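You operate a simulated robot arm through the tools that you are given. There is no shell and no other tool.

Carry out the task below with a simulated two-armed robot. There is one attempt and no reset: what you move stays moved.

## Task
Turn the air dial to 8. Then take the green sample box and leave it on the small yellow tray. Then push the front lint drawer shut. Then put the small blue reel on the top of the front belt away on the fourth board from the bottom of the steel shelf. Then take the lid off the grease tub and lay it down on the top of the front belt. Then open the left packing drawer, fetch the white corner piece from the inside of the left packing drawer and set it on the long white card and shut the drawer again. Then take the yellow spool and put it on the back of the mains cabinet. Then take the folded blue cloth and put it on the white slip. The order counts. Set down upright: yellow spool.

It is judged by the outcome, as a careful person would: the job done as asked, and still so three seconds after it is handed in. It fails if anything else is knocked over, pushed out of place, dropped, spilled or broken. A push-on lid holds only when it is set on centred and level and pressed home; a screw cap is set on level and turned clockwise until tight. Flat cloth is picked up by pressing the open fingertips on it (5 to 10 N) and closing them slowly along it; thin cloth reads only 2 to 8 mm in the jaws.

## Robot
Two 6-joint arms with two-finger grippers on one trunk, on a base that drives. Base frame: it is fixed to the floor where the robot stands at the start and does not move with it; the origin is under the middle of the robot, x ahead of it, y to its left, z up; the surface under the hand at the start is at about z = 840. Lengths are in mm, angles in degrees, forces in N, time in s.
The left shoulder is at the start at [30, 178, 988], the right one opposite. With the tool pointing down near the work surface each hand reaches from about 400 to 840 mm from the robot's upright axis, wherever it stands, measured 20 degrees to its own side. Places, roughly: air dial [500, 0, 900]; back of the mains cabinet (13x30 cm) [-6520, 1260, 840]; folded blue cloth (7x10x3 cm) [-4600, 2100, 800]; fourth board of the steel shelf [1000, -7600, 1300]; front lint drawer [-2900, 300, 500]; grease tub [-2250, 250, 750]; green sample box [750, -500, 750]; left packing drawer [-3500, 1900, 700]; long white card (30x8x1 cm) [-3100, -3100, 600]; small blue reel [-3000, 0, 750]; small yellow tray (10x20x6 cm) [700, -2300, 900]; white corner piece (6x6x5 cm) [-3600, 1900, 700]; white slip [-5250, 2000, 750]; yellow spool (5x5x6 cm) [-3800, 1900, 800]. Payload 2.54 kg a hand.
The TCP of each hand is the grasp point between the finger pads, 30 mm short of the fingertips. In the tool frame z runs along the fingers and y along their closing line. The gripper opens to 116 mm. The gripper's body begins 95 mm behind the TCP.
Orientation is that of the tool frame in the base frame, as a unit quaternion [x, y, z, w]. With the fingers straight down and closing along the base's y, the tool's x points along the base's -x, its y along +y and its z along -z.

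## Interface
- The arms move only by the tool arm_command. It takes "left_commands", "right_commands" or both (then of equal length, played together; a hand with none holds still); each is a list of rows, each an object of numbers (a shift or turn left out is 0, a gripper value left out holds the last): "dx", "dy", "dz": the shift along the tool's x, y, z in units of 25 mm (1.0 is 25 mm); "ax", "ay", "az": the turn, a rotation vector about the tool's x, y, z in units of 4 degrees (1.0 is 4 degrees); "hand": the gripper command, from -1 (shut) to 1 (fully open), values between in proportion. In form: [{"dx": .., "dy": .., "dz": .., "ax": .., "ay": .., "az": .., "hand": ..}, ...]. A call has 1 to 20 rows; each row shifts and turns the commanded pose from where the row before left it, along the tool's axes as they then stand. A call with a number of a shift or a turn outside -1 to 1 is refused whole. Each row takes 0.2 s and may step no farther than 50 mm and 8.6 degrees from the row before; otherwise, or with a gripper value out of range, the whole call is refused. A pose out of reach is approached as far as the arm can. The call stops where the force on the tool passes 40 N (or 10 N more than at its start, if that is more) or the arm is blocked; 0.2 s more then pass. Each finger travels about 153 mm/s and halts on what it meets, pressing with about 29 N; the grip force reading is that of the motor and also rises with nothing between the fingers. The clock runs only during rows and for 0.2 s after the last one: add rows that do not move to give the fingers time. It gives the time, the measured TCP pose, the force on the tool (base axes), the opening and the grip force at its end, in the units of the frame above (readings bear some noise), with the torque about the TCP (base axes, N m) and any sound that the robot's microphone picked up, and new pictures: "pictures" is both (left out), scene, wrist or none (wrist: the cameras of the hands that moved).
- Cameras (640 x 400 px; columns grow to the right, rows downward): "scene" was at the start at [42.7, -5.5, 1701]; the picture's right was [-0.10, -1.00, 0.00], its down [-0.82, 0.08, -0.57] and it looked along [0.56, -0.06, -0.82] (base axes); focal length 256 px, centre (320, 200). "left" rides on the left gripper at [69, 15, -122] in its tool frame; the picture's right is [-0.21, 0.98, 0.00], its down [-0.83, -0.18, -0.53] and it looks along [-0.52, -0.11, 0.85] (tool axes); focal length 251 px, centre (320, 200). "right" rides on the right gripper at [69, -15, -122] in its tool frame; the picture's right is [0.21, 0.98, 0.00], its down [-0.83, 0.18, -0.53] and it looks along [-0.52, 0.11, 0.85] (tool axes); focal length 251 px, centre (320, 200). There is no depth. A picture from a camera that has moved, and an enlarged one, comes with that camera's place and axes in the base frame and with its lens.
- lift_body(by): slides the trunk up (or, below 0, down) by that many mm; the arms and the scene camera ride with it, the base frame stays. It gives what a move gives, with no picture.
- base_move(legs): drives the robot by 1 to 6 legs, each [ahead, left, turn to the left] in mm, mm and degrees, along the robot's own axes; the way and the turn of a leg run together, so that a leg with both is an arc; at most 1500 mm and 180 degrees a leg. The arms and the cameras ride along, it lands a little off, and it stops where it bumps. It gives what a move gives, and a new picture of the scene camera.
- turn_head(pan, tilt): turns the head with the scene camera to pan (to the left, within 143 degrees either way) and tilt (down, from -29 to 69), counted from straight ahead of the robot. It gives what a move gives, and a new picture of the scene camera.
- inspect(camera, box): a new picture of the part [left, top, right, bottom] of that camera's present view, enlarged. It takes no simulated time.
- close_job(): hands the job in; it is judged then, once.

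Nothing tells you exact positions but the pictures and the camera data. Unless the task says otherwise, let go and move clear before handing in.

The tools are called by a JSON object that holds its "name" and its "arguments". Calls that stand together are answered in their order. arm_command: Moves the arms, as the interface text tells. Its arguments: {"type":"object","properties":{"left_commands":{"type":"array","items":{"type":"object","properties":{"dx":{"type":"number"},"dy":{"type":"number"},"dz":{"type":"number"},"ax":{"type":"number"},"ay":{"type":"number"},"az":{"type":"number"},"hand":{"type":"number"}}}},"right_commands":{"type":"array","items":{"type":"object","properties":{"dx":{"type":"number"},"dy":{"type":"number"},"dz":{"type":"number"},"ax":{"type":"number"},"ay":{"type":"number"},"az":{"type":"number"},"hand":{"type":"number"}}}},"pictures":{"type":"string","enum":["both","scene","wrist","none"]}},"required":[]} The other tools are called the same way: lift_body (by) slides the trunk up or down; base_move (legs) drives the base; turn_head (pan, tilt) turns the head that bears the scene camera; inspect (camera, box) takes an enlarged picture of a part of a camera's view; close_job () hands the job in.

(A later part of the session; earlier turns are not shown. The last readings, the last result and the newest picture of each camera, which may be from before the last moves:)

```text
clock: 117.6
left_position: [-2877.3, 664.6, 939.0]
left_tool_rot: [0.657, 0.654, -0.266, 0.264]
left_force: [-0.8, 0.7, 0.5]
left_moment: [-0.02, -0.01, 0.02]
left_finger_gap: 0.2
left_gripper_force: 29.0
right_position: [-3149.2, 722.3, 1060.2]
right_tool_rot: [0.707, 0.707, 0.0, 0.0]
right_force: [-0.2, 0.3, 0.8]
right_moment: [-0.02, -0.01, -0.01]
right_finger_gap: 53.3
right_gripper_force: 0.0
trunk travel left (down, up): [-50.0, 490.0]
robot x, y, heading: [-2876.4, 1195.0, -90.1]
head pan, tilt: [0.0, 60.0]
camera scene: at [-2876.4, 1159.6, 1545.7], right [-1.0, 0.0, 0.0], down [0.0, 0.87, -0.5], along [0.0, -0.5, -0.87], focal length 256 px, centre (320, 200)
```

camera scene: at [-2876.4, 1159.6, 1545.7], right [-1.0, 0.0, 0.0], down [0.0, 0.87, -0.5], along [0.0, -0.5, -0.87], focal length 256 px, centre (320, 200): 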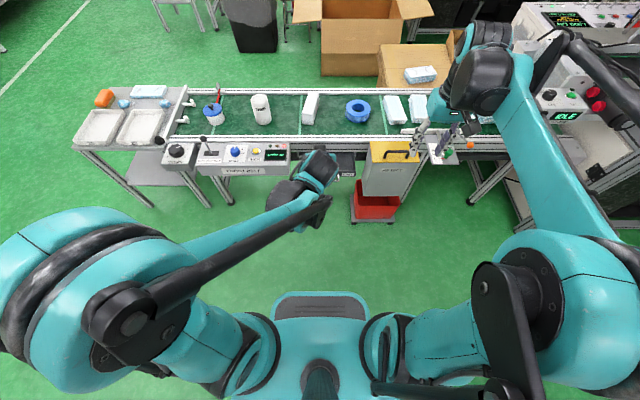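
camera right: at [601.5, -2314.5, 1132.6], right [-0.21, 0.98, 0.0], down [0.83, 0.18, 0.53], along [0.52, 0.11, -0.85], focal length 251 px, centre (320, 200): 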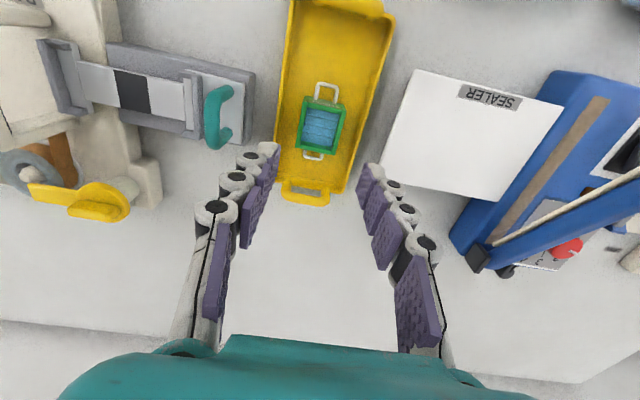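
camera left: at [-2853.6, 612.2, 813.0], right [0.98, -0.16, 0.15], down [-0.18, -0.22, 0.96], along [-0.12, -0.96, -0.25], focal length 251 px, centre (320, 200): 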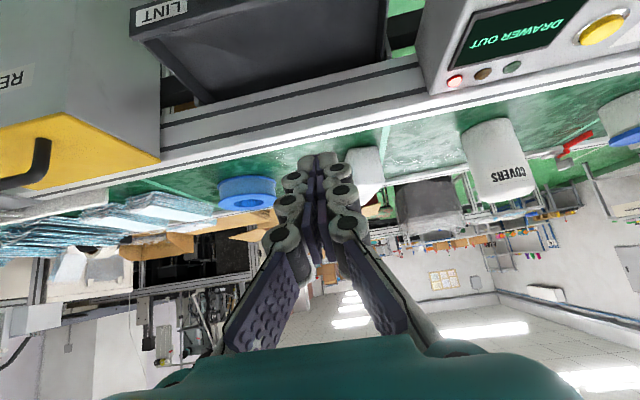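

{"name": "arm_command", "arguments": {"left_commands": [{"dx": 0.375, "dz": 0.985, "dy": 0.129}, {"dx": 0.375, "dz": 0.985, "dy": 0.129}, {"dx": 0.375, "dz": 0.985, "dy": 0.129}, {"dx": 0.375, "dz": 0.985, "dy": 0.129}, {"dx": 0.375, "dz": 0.985, "dy": 0.129}, {"dx": 0.375, "dz": 0.985, "dy": 0.129}, {"dx": 0.375, "dz": 0.985, "dy": 0.129}, {"dx": 0.375, "dz": 0.985, "dy": 0.129}, {"dx": 0.375, "dz": 0.985, "dy": 0.129}, {"dx": 0.375, "dz": 0.985, "dy": 0.129}, {"dx": 0.375, "dz": 0.985, "dy": 0.129}, {"dx": 0.375, "dz": 0.985, "dy": 0.129}, {}]}}

{"name": "inspect", "arguments": {"camera": "scene", "box": [220, 130, 420, 255]}}

```text
clock: 120.4
left_position: [-2846.3, 522.1, 660.5]
left_tool_rot: [0.657, 0.654, -0.264, 0.264]
left_force: [-0.2, 0.8, 0.5]
left_moment: [-0.01, -0.02, 0.01]
left_finger_gap: 0.3
left_gripper_force: 29.1
left hand out of reach, approached as far as the arm can: row 9, 10, 11, 12
right_position: [-3150.6, 719.0, 1059.7]
right_tool_rot: [0.707, 0.707, 0.0, 0.0]
right_force: [0.1, 0.2, 0.6]
right_moment: [-0.02, 0.02, -0.02]
right_finger_gap: 53.4
right_gripper_force: 0.1
trunk travel left (down, up): [-50.0, 490.0]
robot x, y, heading: [-2875.7, 1189.9, -90.2]
head pan, tilt: [0.0, 60.0]
camera scene: at [-2876.4, 1157.9, 1545.6], right [-1.0, 0.0, 0.0], down [0.0, 0.87, -0.5], along [0.0, -0.5, -0.87], focal length 256 px, centre (320, 200)
camera left: at [-2828.5, 655.7, 700.6], right [0.98, -0.16, 0.15], down [-0.18, -0.22, 0.96], along [-0.12, -0.96, -0.25], focal length 251 px, centre (320, 200)
```

scene: 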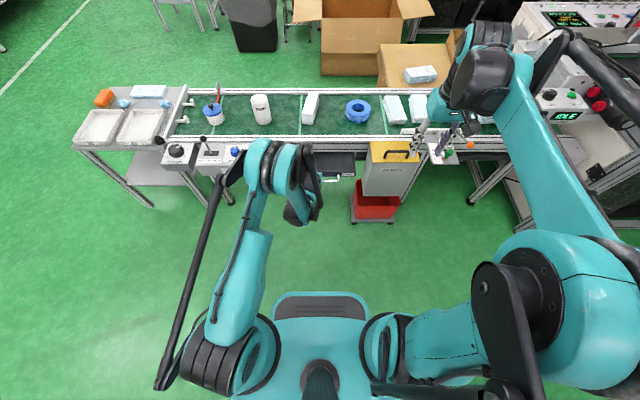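
left: 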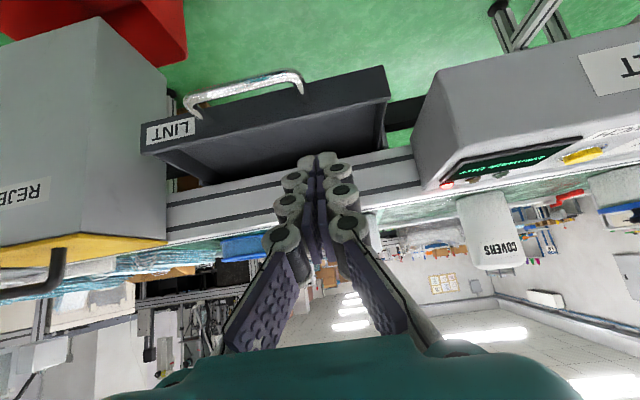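

```text
3.20 times, centred on (320, 192) of scene
camera zoom: at [-2876.4, 1157.9, 1545.6], right [-1.0, 0.0, 0.0], down [0.0, 0.87, -0.5], along [0.0, -0.5, -0.87], focal length 818 px, centre (320, 224)
```

zoom: 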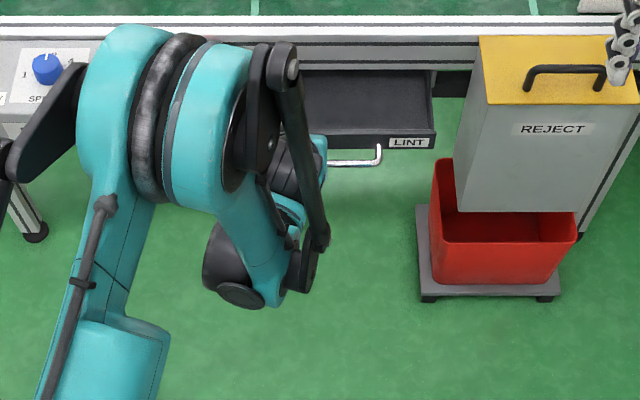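

The wrist limit blocks this steep tilt lower down. I'll reduce the tilt to about 22° and continue to in front of the panel.

{"name": "arm_command", "arguments": {"left_commands": [{"ay": 1}, {"ay": 1}, {"ay": 1}, {"ay": 1}, {"ay": 1}, {"ay": 0.5}, {"dx": -0.065, "dz": 0.8, "dy": 0.14}, {"dx": -0.065, "dz": 0.8, "dy": 0.14}, {"dx": -0.065, "dz": 0.8, "dy": 0.14}, {"dx": -0.065, "dz": 0.8, "dy": 0.14}, {}]}}

{"name": "inspect", "arguments": {"camera": "scene", "box": [220, 130, 420, 255]}}

```text
clock: 122.8
left_position: [-2831.3, 484.2, 589.9]
left_tool_rot: [0.696, 0.692, -0.136, 0.135]
left_force: [-0.2, -0.5, -0.5]
left_moment: [-0.02, -0.01, 0.0]
left_finger_gap: 0.2
left_gripper_force: 28.9
right_position: [-3150.5, 719.1, 1058.9]
right_tool_rot: [0.707, 0.707, -0.001, 0.0]
right_force: [0.2, 0.1, 0.7]
right_moment: [0.0, 0.01, -0.01]
right_finger_gap: 53.5
right_gripper_force: 0.1
trunk travel left (down, up): [-50.0, 490.0]
robot x, y, heading: [-2877.2, 1196.7, -90.2]
head pan, tilt: [0.0, 60.0]
camera scene: at [-2876.5, 1157.8, 1545.6], right [-1.0, 0.0, 0.0], down [0.0, 0.87, -0.5], along [0.0, -0.5, -0.87], focal length 256 px, centre (320, 200)
camera left: at [-2815.1, 594.6, 675.8], right [0.98, -0.2, 0.08], down [-0.19, -0.56, 0.8], along [-0.12, -0.8, -0.59], focal length 251 px, centre (320, 200)
```

scene: 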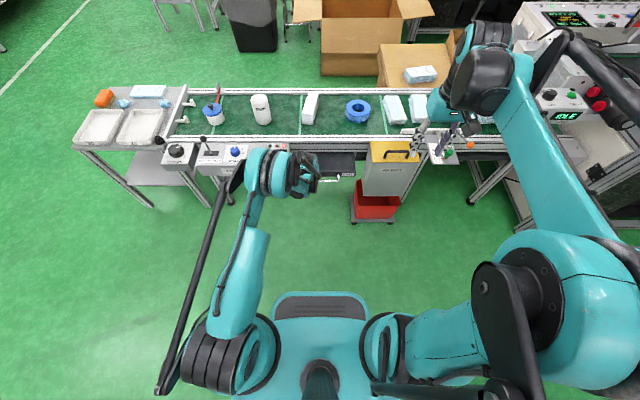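
left: 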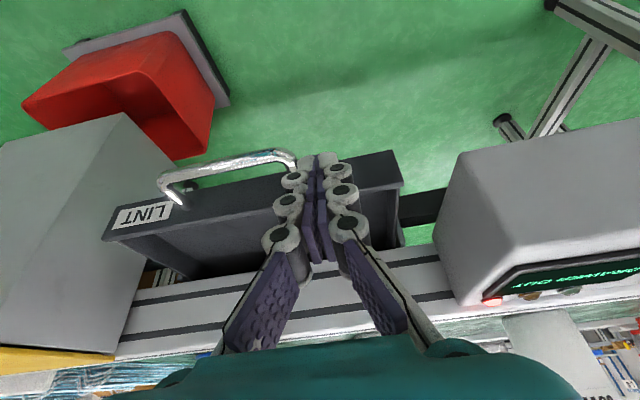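

```text
3.20 times, centred on (320, 192) of scene
camera zoom: at [-2876.5, 1157.8, 1545.6], right [-1.0, 0.0, 0.0], down [0.0, 0.87, -0.5], along [0.0, -0.5, -0.87], focal length 818 px, centre (320, 224)
```

zoom: 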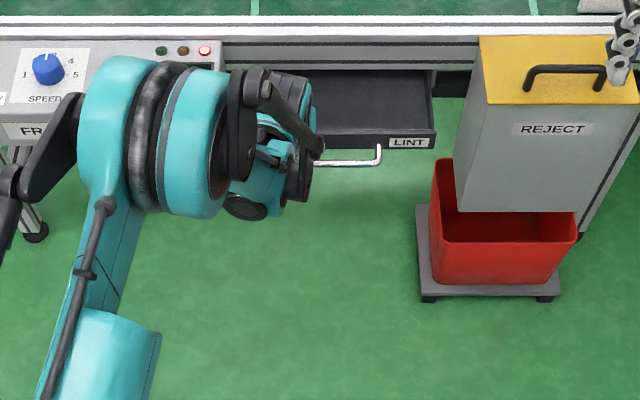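

Refined: the panel's top edge is at z ≈ 554 and its face at y ≈ 430. I'll lower the fingertips to z ≈ 535 and push slowly forward.

{"name": "arm_command", "arguments": {"left_commands": [{"dx": 0.21, "dz": 0.52}, {"dx": 0.21, "dz": 0.52}, {"dx": -0.371, "dz": 0.15}, {"dx": -0.371, "dz": 0.15}, {"dx": -0.371, "dz": 0.15}, {"dx": -0.371, "dz": 0.15}, {"dx": -0.371, "dz": 0.15}, {}]}}

```text
clock: 124.6
left_position: [-2830.9, 433.1, 560.7]
left_tool_rot: [0.696, 0.692, -0.135, 0.135]
left_force: [0.2, 0.9, -0.7]
left_moment: [0.06, 0.02, 0.01]
left_finger_gap: 0.0
left_gripper_force: 28.4
right_position: [-3149.3, 719.8, 1059.3]
right_tool_rot: [0.707, 0.707, 0.0, 0.0]
right_force: [-0.1, -0.4, -0.2]
right_moment: [0.03, 0.02, 0.0]
right_finger_gap: 53.3
right_gripper_force: 0.1
trunk travel left (down, up): [-50.0, 490.0]
robot x, y, heading: [-2878.9, 1191.8, -89.9]
head pan, tilt: [0.0, 60.0]
camera scene: at [-2876.4, 1157.7, 1545.6], right [-1.0, 0.0, 0.0], down [0.0, 0.87, -0.5], along [0.0, -0.5, -0.87], focal length 256 px, centre (320, 200)
camera left: at [-2815.1, 543.8, 648.3], right [0.98, -0.21, 0.08], down [-0.19, -0.56, 0.8], along [-0.12, -0.8, -0.59], focal length 251 px, centre (320, 200)
```

scene: 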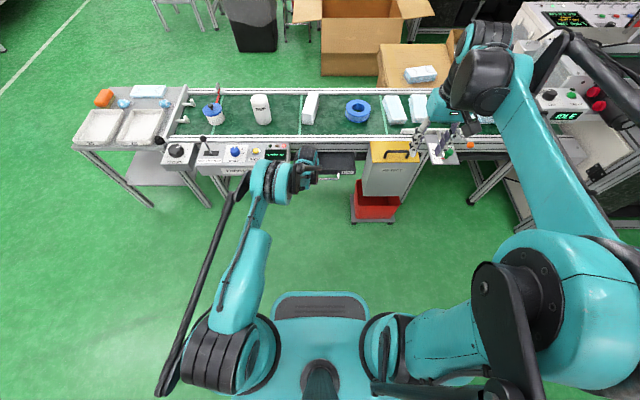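
left: 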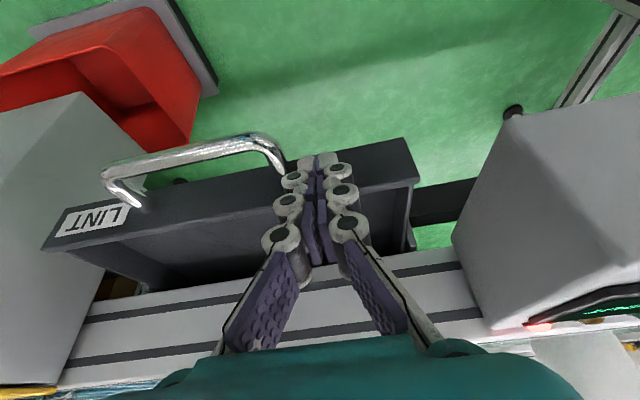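

No contact yet. I'll zoom in to refine the panel's height relative to the fingertips.

{"name": "inspect", "arguments": {"camera": "left", "box": [220, 100, 460, 250]}}

{"name": "inspect", "arguments": {"camera": "scene", "box": [280, 130, 380, 200]}}

```text
2.67 times, centred on (340, 175) of left
camera zoom: at [-2815.1, 543.8, 648.3], right [0.98, -0.21, 0.08], down [-0.19, -0.56, 0.8], along [-0.12, -0.8, -0.59], focal length 670 px, centre (267, 267)
```

zoom: 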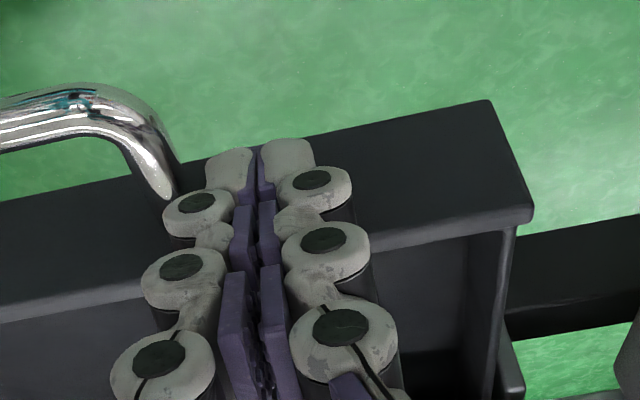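

```text
5.71 times, centred on (330, 165) of scene
camera zoom: at [-2876.4, 1157.7, 1545.6], right [-1.0, 0.0, 0.0], down [0.0, 0.87, -0.5], along [0.0, -0.5, -0.87], focal length 1460 px, centre (263, 400)
```

zoom: 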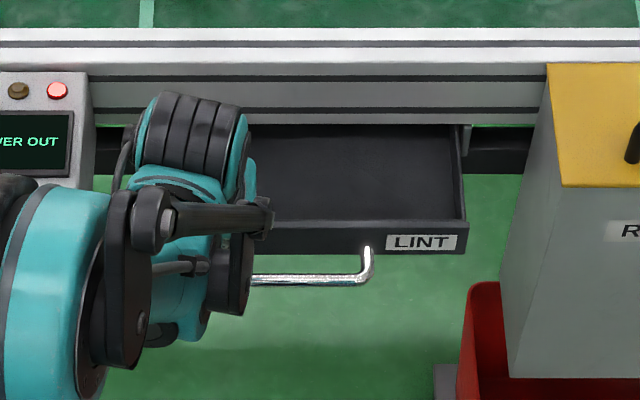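

{"name": "arm_command", "arguments": {"left_commands": [{"dx": -0.12, "dz": -0.297}, {"dx": -0.371, "dz": 0.15}, {"dx": -0.371, "dz": 0.15}, {"dx": -0.371, "dz": 0.15}, {}]}}

{"name": "inspect", "arguments": {"camera": "left", "box": [220, 100, 460, 250]}}

```text
clock: 125.8
left_position: [-2829.8, 409.3, 573.3]
left_tool_rot: [0.695, 0.692, -0.136, 0.136]
left_force: [-0.3, -0.7, 0.7]
left_moment: [0.02, -0.02, 0.03]
left_finger_gap: 0.0
left_gripper_force: 28.3
left hand out of reach, approached as far as the arm can: row 4
right_position: [-3150.3, 719.9, 1059.3]
right_tool_rot: [0.708, 0.706, 0.0, 0.0]
right_force: [0.4, 1.0, -0.4]
right_moment: [0.01, -0.02, 0.01]
right_finger_gap: 53.4
right_gripper_force: 0.0
trunk travel left (down, up): [-50.0, 490.0]
robot x, y, heading: [-2878.2, 1192.9, -90.1]
head pan, tilt: [0.0, 60.0]
camera scene: at [-2876.4, 1157.6, 1545.6], right [-1.0, 0.0, 0.0], down [0.0, 0.87, -0.5], along [0.0, -0.5, -0.87], focal length 256 px, centre (320, 200)
camera left: at [-2813.2, 519.4, 662.3], right [0.98, -0.2, 0.08], down [-0.18, -0.56, 0.81], along [-0.12, -0.8, -0.59], focal length 251 px, centre (320, 200)
```

scene: 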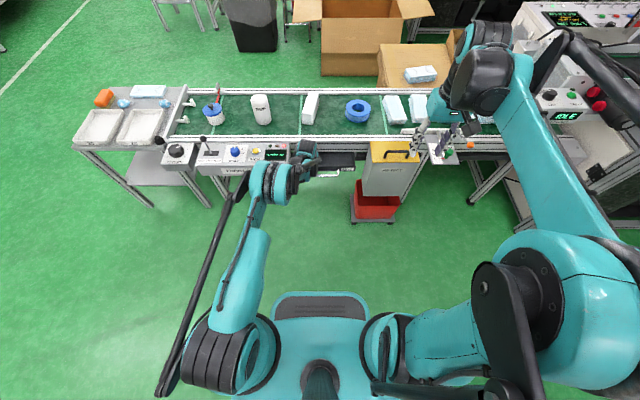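
left: 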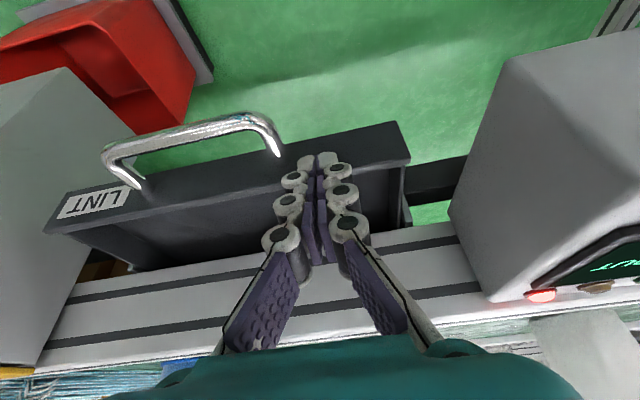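

```text
2.67 times, centred on (340, 175) of left
camera zoom: at [-2813.2, 519.4, 662.3], right [0.98, -0.2, 0.08], down [-0.18, -0.56, 0.81], along [-0.12, -0.8, -0.59], focal length 670 px, centre (267, 267)
```

zoom: 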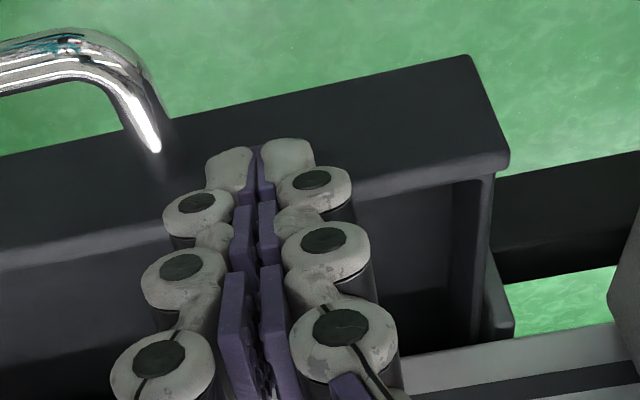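

{"name": "arm_command", "arguments": {"left_commands": [{"dx": 0.835, "dz": -0.3375}, {"dx": 0.835, "dz": -0.3375}, {"dx": 0.835, "dz": -0.3375}, {"dx": 0.835, "dz": -0.3375}, {}], "pictures": "none"}}

{"name": "base_move", "arguments": {"legs": [[85, 0, 0]]}}

{"name": "inspect", "arguments": {"camera": "left", "box": [220, 100, 460, 250]}}

```text
clock: 127.0
left_position: [-2830.7, 499.5, 576.3]
left_tool_rot: [0.697, 0.691, -0.136, 0.135]
left_force: [0.2, -0.1, -0.4]
left_moment: [-0.02, 0.02, 0.0]
left_finger_gap: 0.0
left_gripper_force: 28.4
right_position: [-3149.6, 718.9, 1059.5]
right_tool_rot: [0.707, 0.707, 0.0, 0.001]
right_force: [0.1, -1.0, 0.2]
right_moment: [-0.02, -0.02, 0.04]
right_finger_gap: 53.7
right_gripper_force: 0.0
trunk travel left (down, up): [-50.0, 490.0]
robot x, y, heading: [-2877.6, 1195.9, -90.0]
head pan, tilt: [0.0, 60.0]
```

```text
clock: 128.1
left_position: [-2830.1, 413.1, 575.4]
left_tool_rot: [0.696, 0.692, -0.136, 0.135]
left_force: [0.3, 0.5, -0.2]
left_moment: [0.0, -0.03, -0.01]
left_finger_gap: 0.1
left_gripper_force: 29.0
right_position: [-3150.3, 630.9, 1059.3]
right_tool_rot: [0.707, 0.707, 0.001, -0.001]
right_force: [0.5, -0.2, -0.2]
right_moment: [0.07, 0.0, 0.0]
right_finger_gap: 53.3
right_gripper_force: 0.1
trunk travel left (down, up): [-50.0, 490.0]
robot x, y, heading: [-2876.6, 1106.3, -89.9]
head pan, tilt: [0.0, 60.0]
camera scene: at [-2876.6, 1069.0, 1545.5], right [-1.0, 0.0, 0.0], down [0.0, 0.87, -0.5], along [0.0, -0.5, -0.87], focal length 256 px, centre (320, 200)
```

scene: 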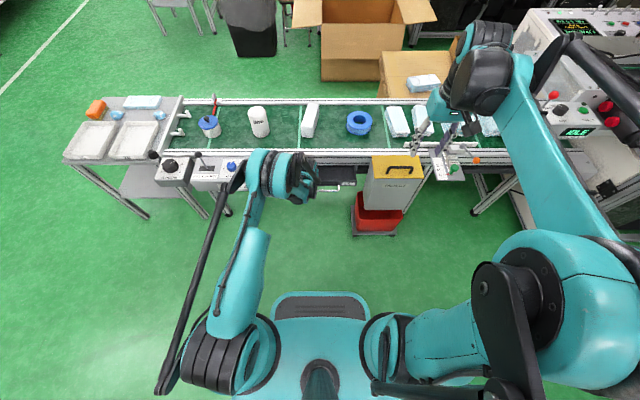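

```text
2.67 times, centred on (340, 175) of left
camera zoom: at [-2813.8, 522.0, 662.4], right [0.98, -0.21, 0.08], down [-0.19, -0.57, 0.8], along [-0.12, -0.8, -0.59], focal length 670 px, centre (267, 267)
```

zoom: 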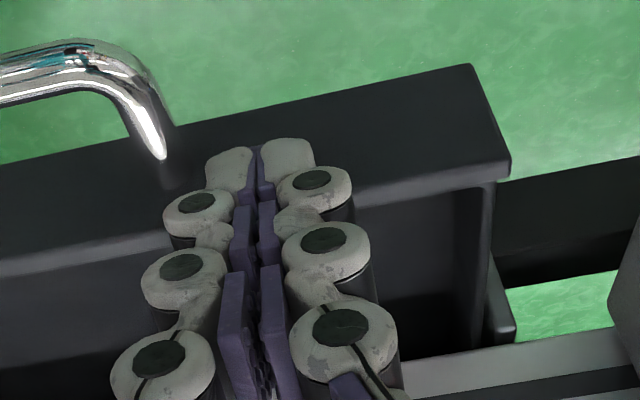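

The drawer has in fact slid ~20 mm already (it moves lightly), with the fingertips near its top edge. I'll lower them ~14 mm and push on.

{"name": "arm_command", "arguments": {"left_commands": [{"dx": 0.371, "dz": -0.15}, {"dx": 0.21, "dz": 0.52}, {"dx": -0.371, "dz": 0.15}, {"dx": -0.371, "dz": 0.15}, {"dx": -0.371, "dz": 0.15}, {"dx": -0.371, "dz": 0.15}, {}], "pictures": "both"}}

{"name": "inspect", "arguments": {"camera": "left", "box": [220, 100, 460, 250]}}

{"name": "inspect", "arguments": {"camera": "scene", "box": [220, 120, 420, 245]}}

```text
clock: 129.7
left_position: [-2829.9, 382.8, 562.5]
left_tool_rot: [0.697, 0.692, -0.136, 0.134]
left_force: [0.6, 1.7, -0.1]
left_moment: [0.0, -0.01, 0.03]
left_finger_gap: 0.0
left_gripper_force: 28.4
right_position: [-3148.9, 632.6, 1058.7]
right_tool_rot: [0.707, 0.707, 0.0, 0.0]
right_force: [0.0, 0.6, -0.2]
right_moment: [0.02, 0.04, 0.01]
right_finger_gap: 53.3
right_gripper_force: 0.1
trunk travel left (down, up): [-50.0, 490.0]
robot x, y, heading: [-2877.7, 1104.8, -89.8]
head pan, tilt: [0.0, 60.0]
camera scene: at [-2876.5, 1071.0, 1545.6], right [-1.0, 0.0, 0.0], down [0.0, 0.87, -0.5], along [0.0, -0.5, -0.87], focal length 256 px, centre (320, 200)
camera left: at [-2814.1, 491.9, 649.9], right [0.98, -0.2, 0.08], down [-0.19, -0.56, 0.8], along [-0.12, -0.8, -0.59], focal length 251 px, centre (320, 200)
```

scene: 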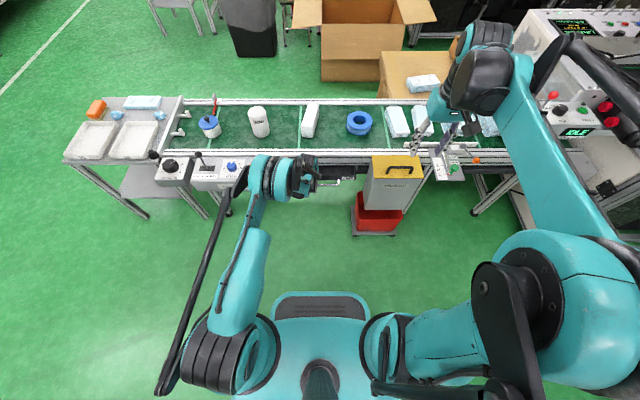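
left: 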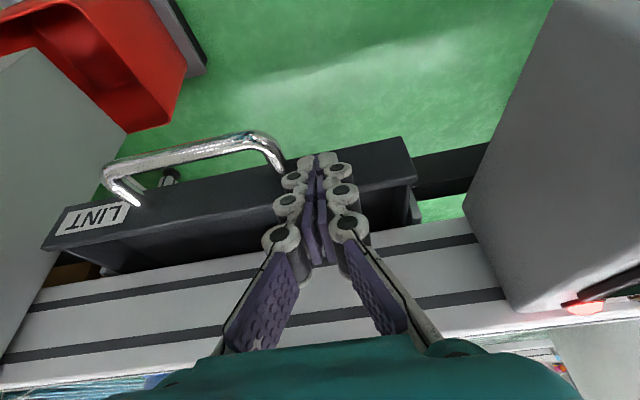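

```text
2.67 times, centred on (340, 175) of left
camera zoom: at [-2814.1, 491.9, 649.9], right [0.98, -0.2, 0.08], down [-0.19, -0.56, 0.8], along [-0.12, -0.8, -0.59], focal length 670 px, centre (267, 267)
```

zoom: 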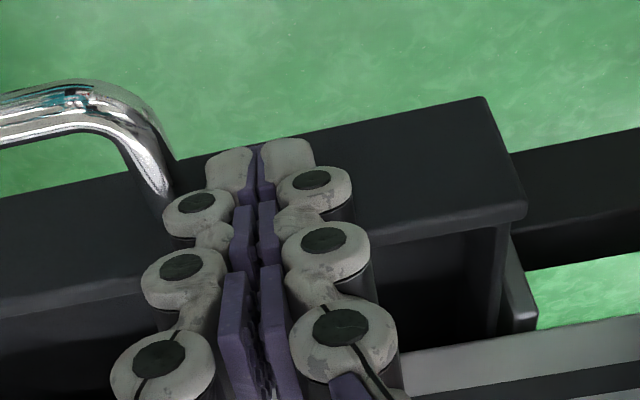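

```text
3.20 times, centred on (320, 182) of scene
camera zoom: at [-2876.5, 1071.0, 1545.6], right [-1.0, 0.0, 0.0], down [0.0, 0.87, -0.5], along [0.0, -0.5, -0.87], focal length 818 px, centre (320, 256)
```

zoom: 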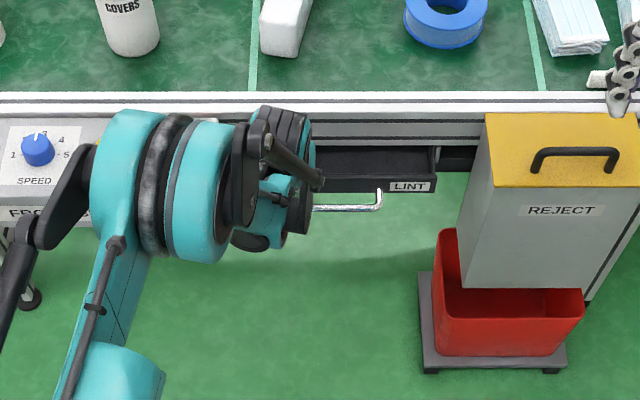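

{"name": "arm_command", "arguments": {"left_commands": [{"dx": -0.371, "dz": 0.15}, {"dx": -0.371, "dz": 0.15}, {"dx": -0.371, "dz": 0.15}, {}], "pictures": "wrist"}}

{"name": "inspect", "arguments": {"camera": "scene", "box": [220, 120, 420, 245]}}

```text
clock: 130.7
left_position: [-2831.3, 351.7, 562.1]
left_tool_rot: [0.696, 0.692, -0.135, 0.134]
left_force: [-0.6, 1.8, 0.1]
left_moment: [0.04, 0.03, -0.01]
left_finger_gap: 0.0
left_gripper_force: 29.1
right_position: [-3150.6, 632.8, 1059.7]
right_tool_rot: [0.708, 0.706, 0.0, 0.001]
right_force: [-0.4, -0.1, -0.1]
right_moment: [0.02, 0.01, -0.02]
right_finger_gap: 53.2
right_gripper_force: 0.1
trunk travel left (down, up): [-50.0, 490.0]
robot x, y, heading: [-2878.1, 1109.9, -89.8]
head pan, tilt: [0.0, 60.0]
camera left: at [-2814.4, 462.1, 649.0], right [0.98, -0.21, 0.08], down [-0.19, -0.56, 0.8], along [-0.12, -0.8, -0.59], focal length 251 px, centre (320, 200)
```

left: 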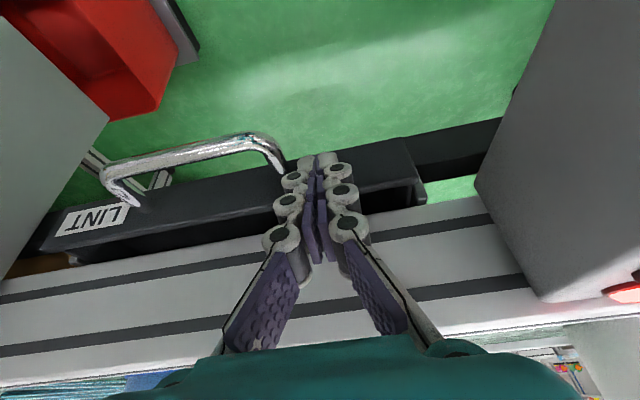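

```text
3.20 times, centred on (320, 182) of scene
camera zoom: at [-2876.6, 1071.0, 1545.6], right [-1.0, 0.0, 0.0], down [0.0, 0.87, -0.5], along [0.0, -0.5, -0.87], focal length 818 px, centre (320, 256)
```

zoom: 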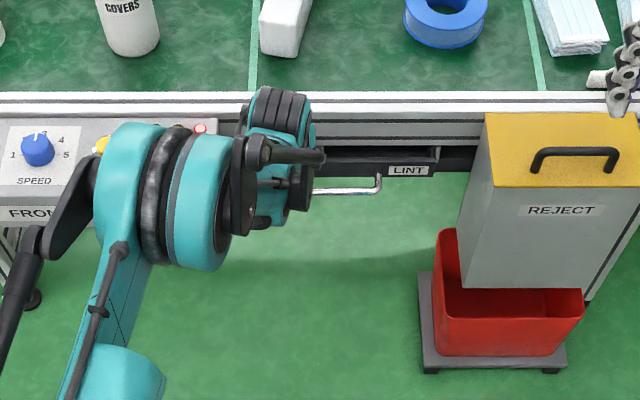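

{"name": "arm_command", "arguments": {"left_commands": [{"dx": -0.3, "dz": 0.121}, {"dx": -0.3, "dz": 0.121}, {}], "pictures": "wrist"}}

{"name": "inspect", "arguments": {"camera": "scene", "box": [220, 120, 420, 245]}}

```text
clock: 131.5
left_position: [-2830.1, 336.3, 563.7]
left_tool_rot: [0.696, 0.692, -0.136, 0.135]
left_force: [0.7, 0.1, 0.1]
left_moment: [0.01, -0.01, 0.0]
left_finger_gap: 0.0
left_gripper_force: 28.9
right_position: [-3150.6, 633.2, 1059.6]
right_tool_rot: [0.708, 0.706, 0.0, 0.0]
right_force: [0.2, 0.1, -0.4]
right_moment: [0.02, 0.0, -0.01]
right_finger_gap: 53.7
right_gripper_force: 0.1
trunk travel left (down, up): [-50.0, 490.0]
robot x, y, heading: [-2877.7, 1106.5, -90.0]
head pan, tilt: [0.0, 60.0]
camera left: at [-2813.8, 446.8, 650.1], right [0.98, -0.21, 0.08], down [-0.19, -0.56, 0.81], along [-0.12, -0.8, -0.59], focal length 251 px, centre (320, 200)
```

left: 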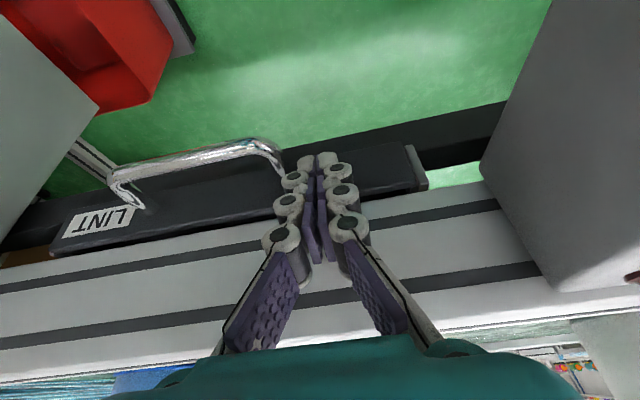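

```text
3.20 times, centred on (320, 182) of scene
camera zoom: at [-2876.5, 1070.9, 1545.6], right [-1.0, 0.0, 0.0], down [0.0, 0.87, -0.5], along [0.0, -0.5, -0.87], focal length 818 px, centre (320, 256)
```

zoom: 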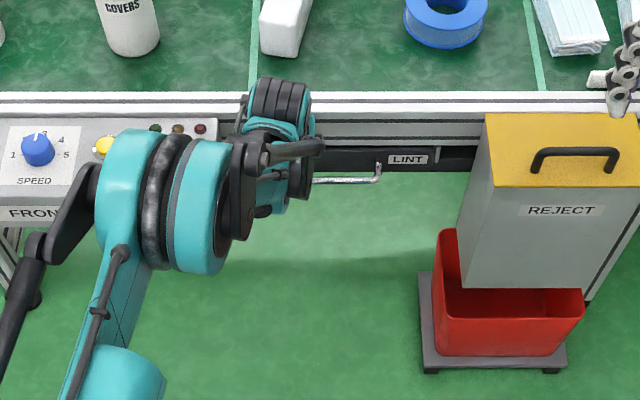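

{"name": "arm_command", "arguments": {"left_commands": [{"dx": -0.25, "dz": 0.1}, {"dx": -0.2, "dz": 0.08}, {}], "pictures": "wrist"}}

{"name": "inspect", "arguments": {"camera": "left", "box": [220, 100, 460, 250]}}

```text
clock: 132.3
left_position: [-2828.8, 330.0, 568.1]
left_tool_rot: [0.697, 0.691, -0.135, 0.134]
left_force: [-0.8, 14.8, -8.5]
left_moment: [0.46, 0.03, 0.01]
left_finger_gap: 5.9
left_gripper_force: 28.1
left hand out of reach, approached as far as the arm can: row 1, 2
right_position: [-3150.0, 633.7, 1058.5]
right_tool_rot: [0.708, 0.706, 0.0, 0.0]
right_force: [0.4, 0.7, -0.7]
right_moment: [0.02, 0.0, 0.03]
right_finger_gap: 53.6
right_gripper_force: 0.1
trunk travel left (down, up): [-50.0, 490.0]
robot x, y, heading: [-2874.4, 1104.8, -90.1]
head pan, tilt: [0.0, 60.0]
camera left: at [-2813.2, 440.9, 655.5], right [0.98, -0.21, 0.08], down [-0.19, -0.57, 0.8], along [-0.12, -0.8, -0.59], focal length 251 px, centre (320, 200)
```

left: 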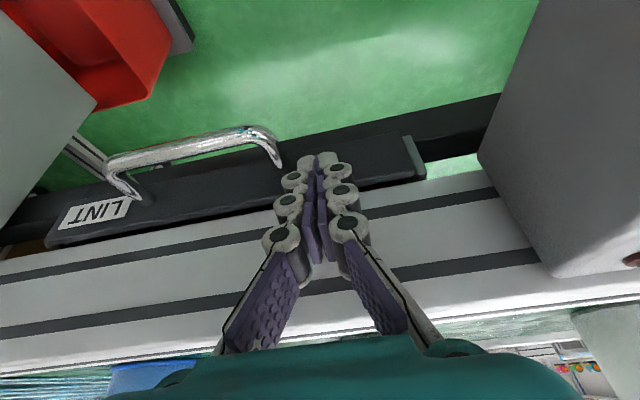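

```text
2.67 times, centred on (340, 175) of left
camera zoom: at [-2813.2, 440.9, 655.5], right [0.98, -0.21, 0.08], down [-0.19, -0.57, 0.8], along [-0.12, -0.8, -0.59], focal length 670 px, centre (267, 267)
```

zoom: 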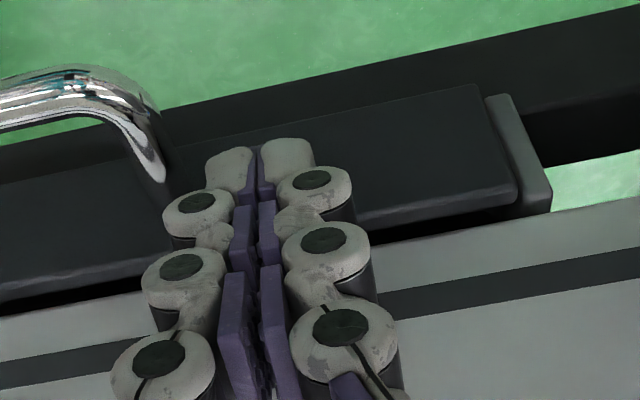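

Push resistance rose and the front is flush: the drawer is shut. I'll withdraw the hand and check the display.

{"name": "arm_command", "arguments": {"left_commands": [{"dx": 0.8, "dz": -0.32}, {"dx": 0.8, "dz": -0.32}, {"dx": 0.8, "dz": -0.32}, {"dx": 0.8, "dz": -0.32}, {"dx": 0.8, "dz": -0.6}, {"dx": 0.3, "dz": -1}, {"dx": -0.3, "dz": -1}, {"dx": -0.4, "dz": -1}, {"dx": -0.4, "dz": -1}, {"dx": -0.4, "dz": -1}, {"dx": -0.4, "dz": -1}, {"dx": -0.4, "dz": -1}, {"dx": -0.4, "dz": -1}, {"dx": -0.4, "dz": -1}, {"dx": -0.4, "dz": -1}, {"dx": -0.4, "dz": -1}, {"dx": -0.4, "dz": -1}, {}]}}

{"name": "inspect", "arguments": {"camera": "scene", "box": [220, 120, 420, 245]}}

```text
clock: 136.1
left_position: [-2828.4, 459.8, 892.3]
left_tool_rot: [0.696, 0.692, -0.135, 0.134]
left_force: [0.6, -0.4, -0.4]
left_moment: [-0.02, 0.0, 0.02]
left_finger_gap: 0.2
left_gripper_force: 28.2
right_position: [-3150.0, 632.3, 1059.8]
right_tool_rot: [0.707, 0.707, 0.0, 0.0]
right_force: [-0.5, -0.7, 0.0]
right_moment: [-0.01, 0.0, 0.0]
right_finger_gap: 53.4
right_gripper_force: 0.1
trunk travel left (down, up): [-50.0, 490.0]
robot x, y, heading: [-2881.4, 1102.7, -90.2]
head pan, tilt: [0.0, 60.0]
camera scene: at [-2876.6, 1070.7, 1545.6], right [-1.0, 0.0, 0.0], down [0.0, 0.87, -0.5], along [0.0, -0.5, -0.87], focal length 256 px, centre (320, 200)
camera left: at [-2812.3, 570.5, 979.3], right [0.98, -0.21, 0.08], down [-0.19, -0.56, 0.8], along [-0.12, -0.8, -0.59], focal length 251 px, centre (320, 200)
```

scene: 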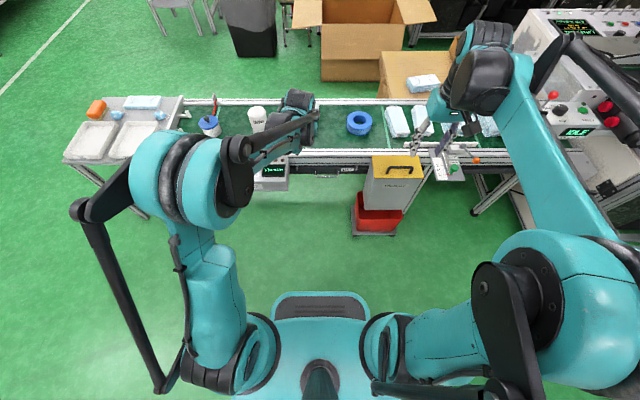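
left: 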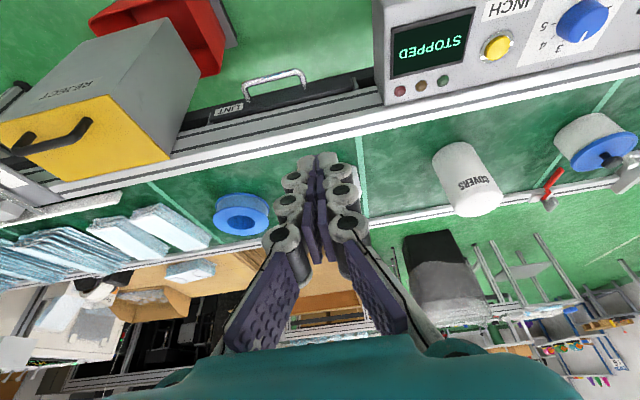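

```text
3.20 times, centred on (320, 182) of scene
camera zoom: at [-2876.6, 1070.7, 1545.6], right [-1.0, 0.0, 0.0], down [0.0, 0.87, -0.5], along [0.0, -0.5, -0.87], focal length 818 px, centre (320, 256)
```

zoom: 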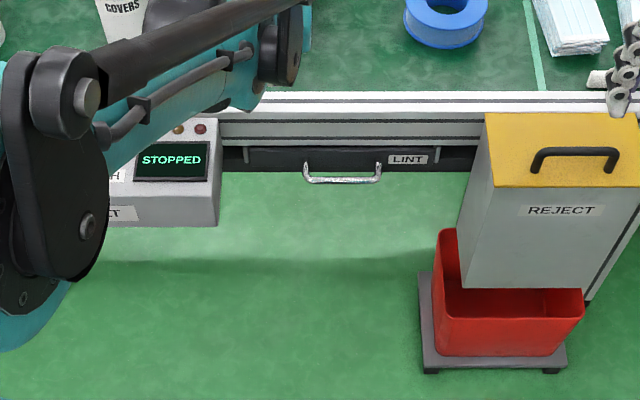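

The display reads STOPPED: the lint drawer is shut. Before I pick up the blue reel (the ring on the belt), I'll look at the steel shelf from here to plan the grip.

{"name": "turn_head", "arguments": {"pan": 24, "tilt": 5}}

{"name": "inspect", "arguments": {"camera": "scene", "box": [280, 150, 380, 240]}}

```text
clock: 137.4
left_position: [-2828.9, 459.4, 891.8]
left_tool_rot: [0.697, 0.692, -0.136, 0.134]
left_force: [-0.2, -0.2, -0.5]
left_moment: [-0.01, 0.02, 0.01]
left_finger_gap: 0.0
left_gripper_force: 28.6
right_position: [-3150.4, 632.3, 1060.2]
right_tool_rot: [0.708, 0.706, 0.0, 0.0]
right_force: [1.0, 0.0, 1.1]
right_moment: [0.0, 0.0, 0.0]
right_finger_gap: 53.3
right_gripper_force: 0.0
trunk travel left (down, up): [-50.0, 490.0]
robot x, y, heading: [-2875.8, 1103.3, -90.1]
head pan, tilt: [24.0, 5.0]
camera scene: at [-2839.2, 1053.7, 1628.0], right [-0.91, -0.41, 0.0], down [-0.04, 0.08, -1.0], along [0.4, -0.91, -0.09], focal length 256 px, centre (320, 200)
```

scene: 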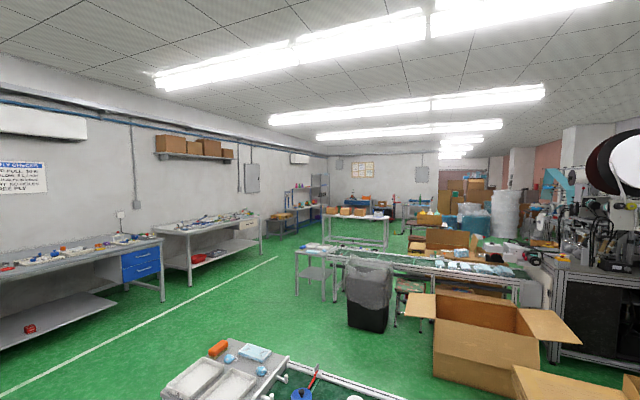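

```text
4.44 times, centred on (330, 195) of scene
camera zoom: at [-2839.2, 1053.7, 1628.0], right [-0.91, -0.41, 0.0], down [-0.04, 0.08, -1.0], along [0.4, -0.91, -0.09], focal length 1136 px, centre (276, 222)
```

zoom: 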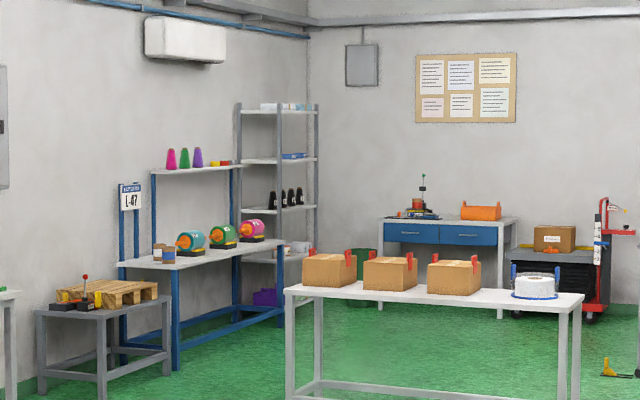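

The steel shelf has about five boards; the fourth is at z ≈ 1300 with ~400 mm headroom, so I should grip the reel with a forward-tilted hand. I'll raise the left arm, drive in, and tilt the right hand.

{"name": "arm_command", "arguments": {"left_commands": [{"dx": 0.1, "dz": -1}, {"dx": 0.1, "dz": -1}, {"dx": 0.1, "dz": -1}, {"dx": -0.1, "dz": -1}, {"dx": -0.1, "dz": -1}, {"dx": -0.1, "dz": -1}, {"dx": -0.1, "dz": -1}, {}, {}, {}, {}], "right_commands": [{"ay": -1}, {"ay": -1}, {"ay": -1}, {"ay": -1}, {"ay": -1}, {"ay": -1}, {"ay": -1}, {"ay": -1}, {"ay": -1}, {"ay": -1}, {"hand": 0.4}], "pictures": "none"}}

{"name": "turn_head", "arguments": {"pan": -10, "tilt": 58}}

{"name": "base_move", "arguments": {"legs": [[280, 0, 0]]}}

{"name": "inspect", "arguments": {"camera": "right", "box": [0, 0, 640, 400]}}

```text
clock: 139.8
left_position: [-2829.4, 524.5, 1053.1]
left_tool_rot: [0.697, 0.692, -0.135, 0.134]
left_force: [0.2, 0.2, 0.1]
left_moment: [0.01, -0.03, 0.0]
left_finger_gap: 0.0
left_gripper_force: 28.4
right_position: [-3151.5, 632.3, 1060.2]
right_tool_rot: [0.665, 0.664, -0.242, 0.242]
right_force: [1.1, 0.2, -0.2]
right_moment: [0.0, 0.0, -0.04]
right_finger_gap: 81.3
right_gripper_force: 0.1
trunk travel left (down, up): [-50.0, 490.0]
robot x, y, heading: [-2876.6, 1107.9, -90.3]
head pan, tilt: [24.0, 5.0]
```

```text
clock: 141.0
left_position: [-2828.1, 523.9, 1052.6]
left_tool_rot: [0.697, 0.691, -0.135, 0.134]
left_force: [0.0, 0.3, 0.0]
left_moment: [0.02, 0.0, 0.03]
left_finger_gap: 0.0
left_gripper_force: 28.3
right_position: [-3151.0, 633.1, 1059.6]
right_tool_rot: [0.664, 0.665, -0.242, 0.242]
right_force: [-0.3, 0.7, -0.6]
right_moment: [0.01, 0.02, 0.0]
right_finger_gap: 81.2
right_gripper_force: 0.0
trunk travel left (down, up): [-50.0, 490.0]
robot x, y, heading: [-2878.2, 1106.6, -90.3]
head pan, tilt: [-10.0, 58.0]
camera scene: at [-2888.4, 1069.8, 1548.0], right [-0.98, 0.17, 0.0], down [0.15, 0.83, -0.53], along [-0.09, -0.52, -0.85], focal length 256 px, centre (320, 200)
```

scene: 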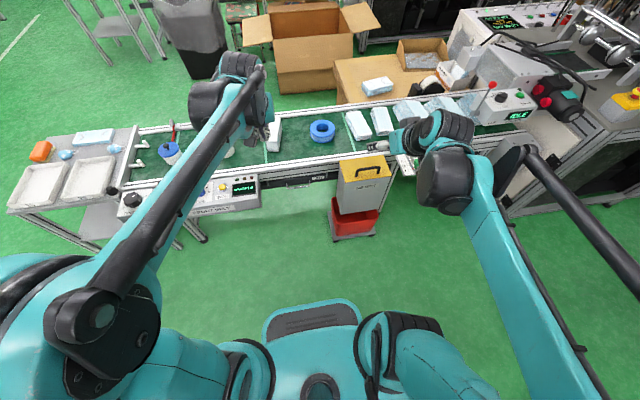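

```text
clock: 143.0
left_position: [-2826.3, 241.5, 1052.7]
left_tool_rot: [0.695, 0.693, -0.135, 0.135]
left_force: [0.6, 0.3, 0.0]
left_moment: [0.03, -0.01, 0.05]
left_finger_gap: 0.0
left_gripper_force: 29.0
right_position: [-3149.1, 348.5, 1060.5]
right_tool_rot: [0.664, 0.666, -0.241, 0.242]
right_force: [-0.6, -0.7, -1.3]
right_moment: [0.04, 0.0, 0.02]
right_finger_gap: 81.2
right_gripper_force: 0.0
trunk travel left (down, up): [-50.0, 490.0]
robot x, y, heading: [-2878.8, 824.0, -89.5]
head pan, tilt: [-10.0, 58.0]
camera scene: at [-2888.1, 785.6, 1547.9], right [-0.99, 0.17, 0.0], down [0.14, 0.84, -0.53], along [-0.09, -0.52, -0.85], focal length 256 px, centre (320, 200)
```

scene: 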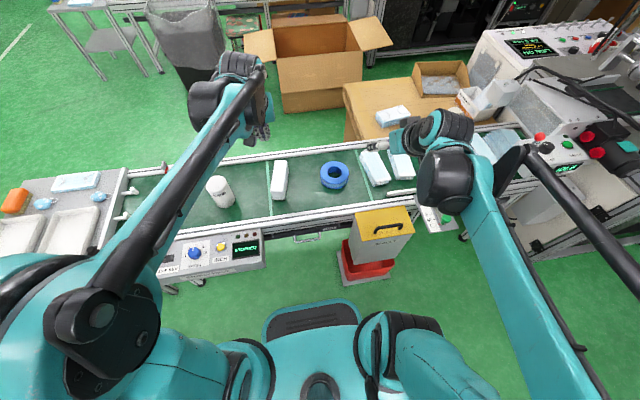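

```text
1.00 times, centred on (320, 200) of right (not enlarged: the box is as wide or as high as the picture)
camera zoom: at [-3163.6, 480.2, 1108.7], right [0.98, 0.17, -0.14], down [0.18, -0.29, 0.94], along [0.12, -0.94, -0.31], focal length 251 px, centre (320, 200)
```

zoom: 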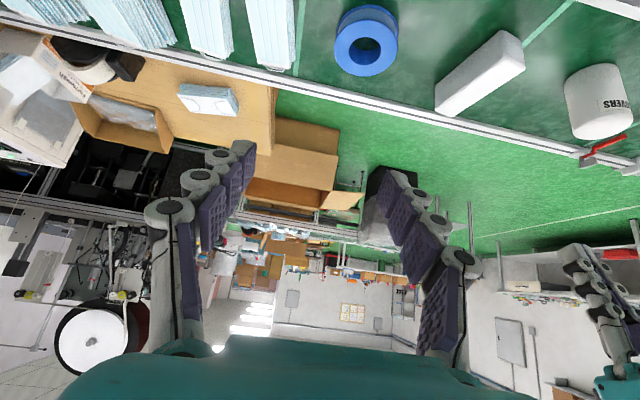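

{"name": "inspect", "arguments": {"camera": "scene", "box": [260, 130, 420, 230]}}

{"name": "inspect", "arguments": {"camera": "right", "box": [280, 0, 440, 100]}}

```text
4.00 times, centred on (340, 180) of scene
camera zoom: at [-2888.1, 785.6, 1547.9], right [-0.99, 0.17, 0.0], down [0.14, 0.84, -0.53], along [-0.09, -0.52, -0.85], focal length 1022 px, centre (240, 280)
```

zoom: 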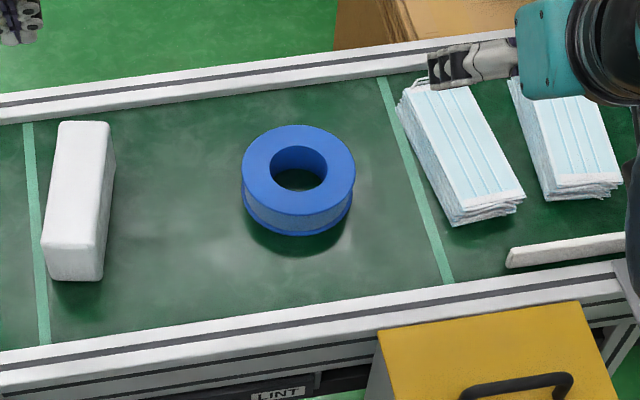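

```text
4.00 times, centred on (360, 50) of right
camera zoom: at [-3163.6, 480.2, 1108.7], right [0.98, 0.17, -0.14], down [0.18, -0.29, 0.94], along [0.12, -0.94, -0.31], focal length 1006 px, centre (160, 800)
```

zoom: 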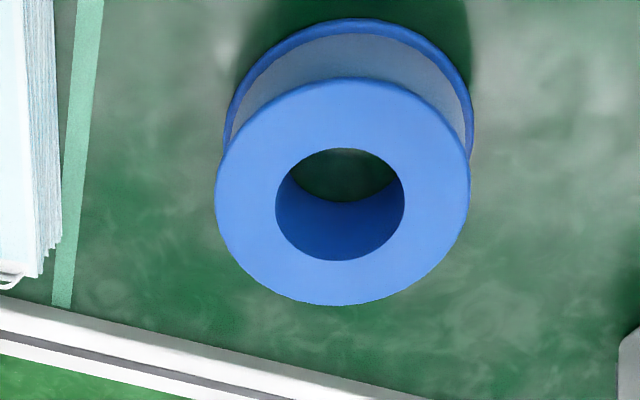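

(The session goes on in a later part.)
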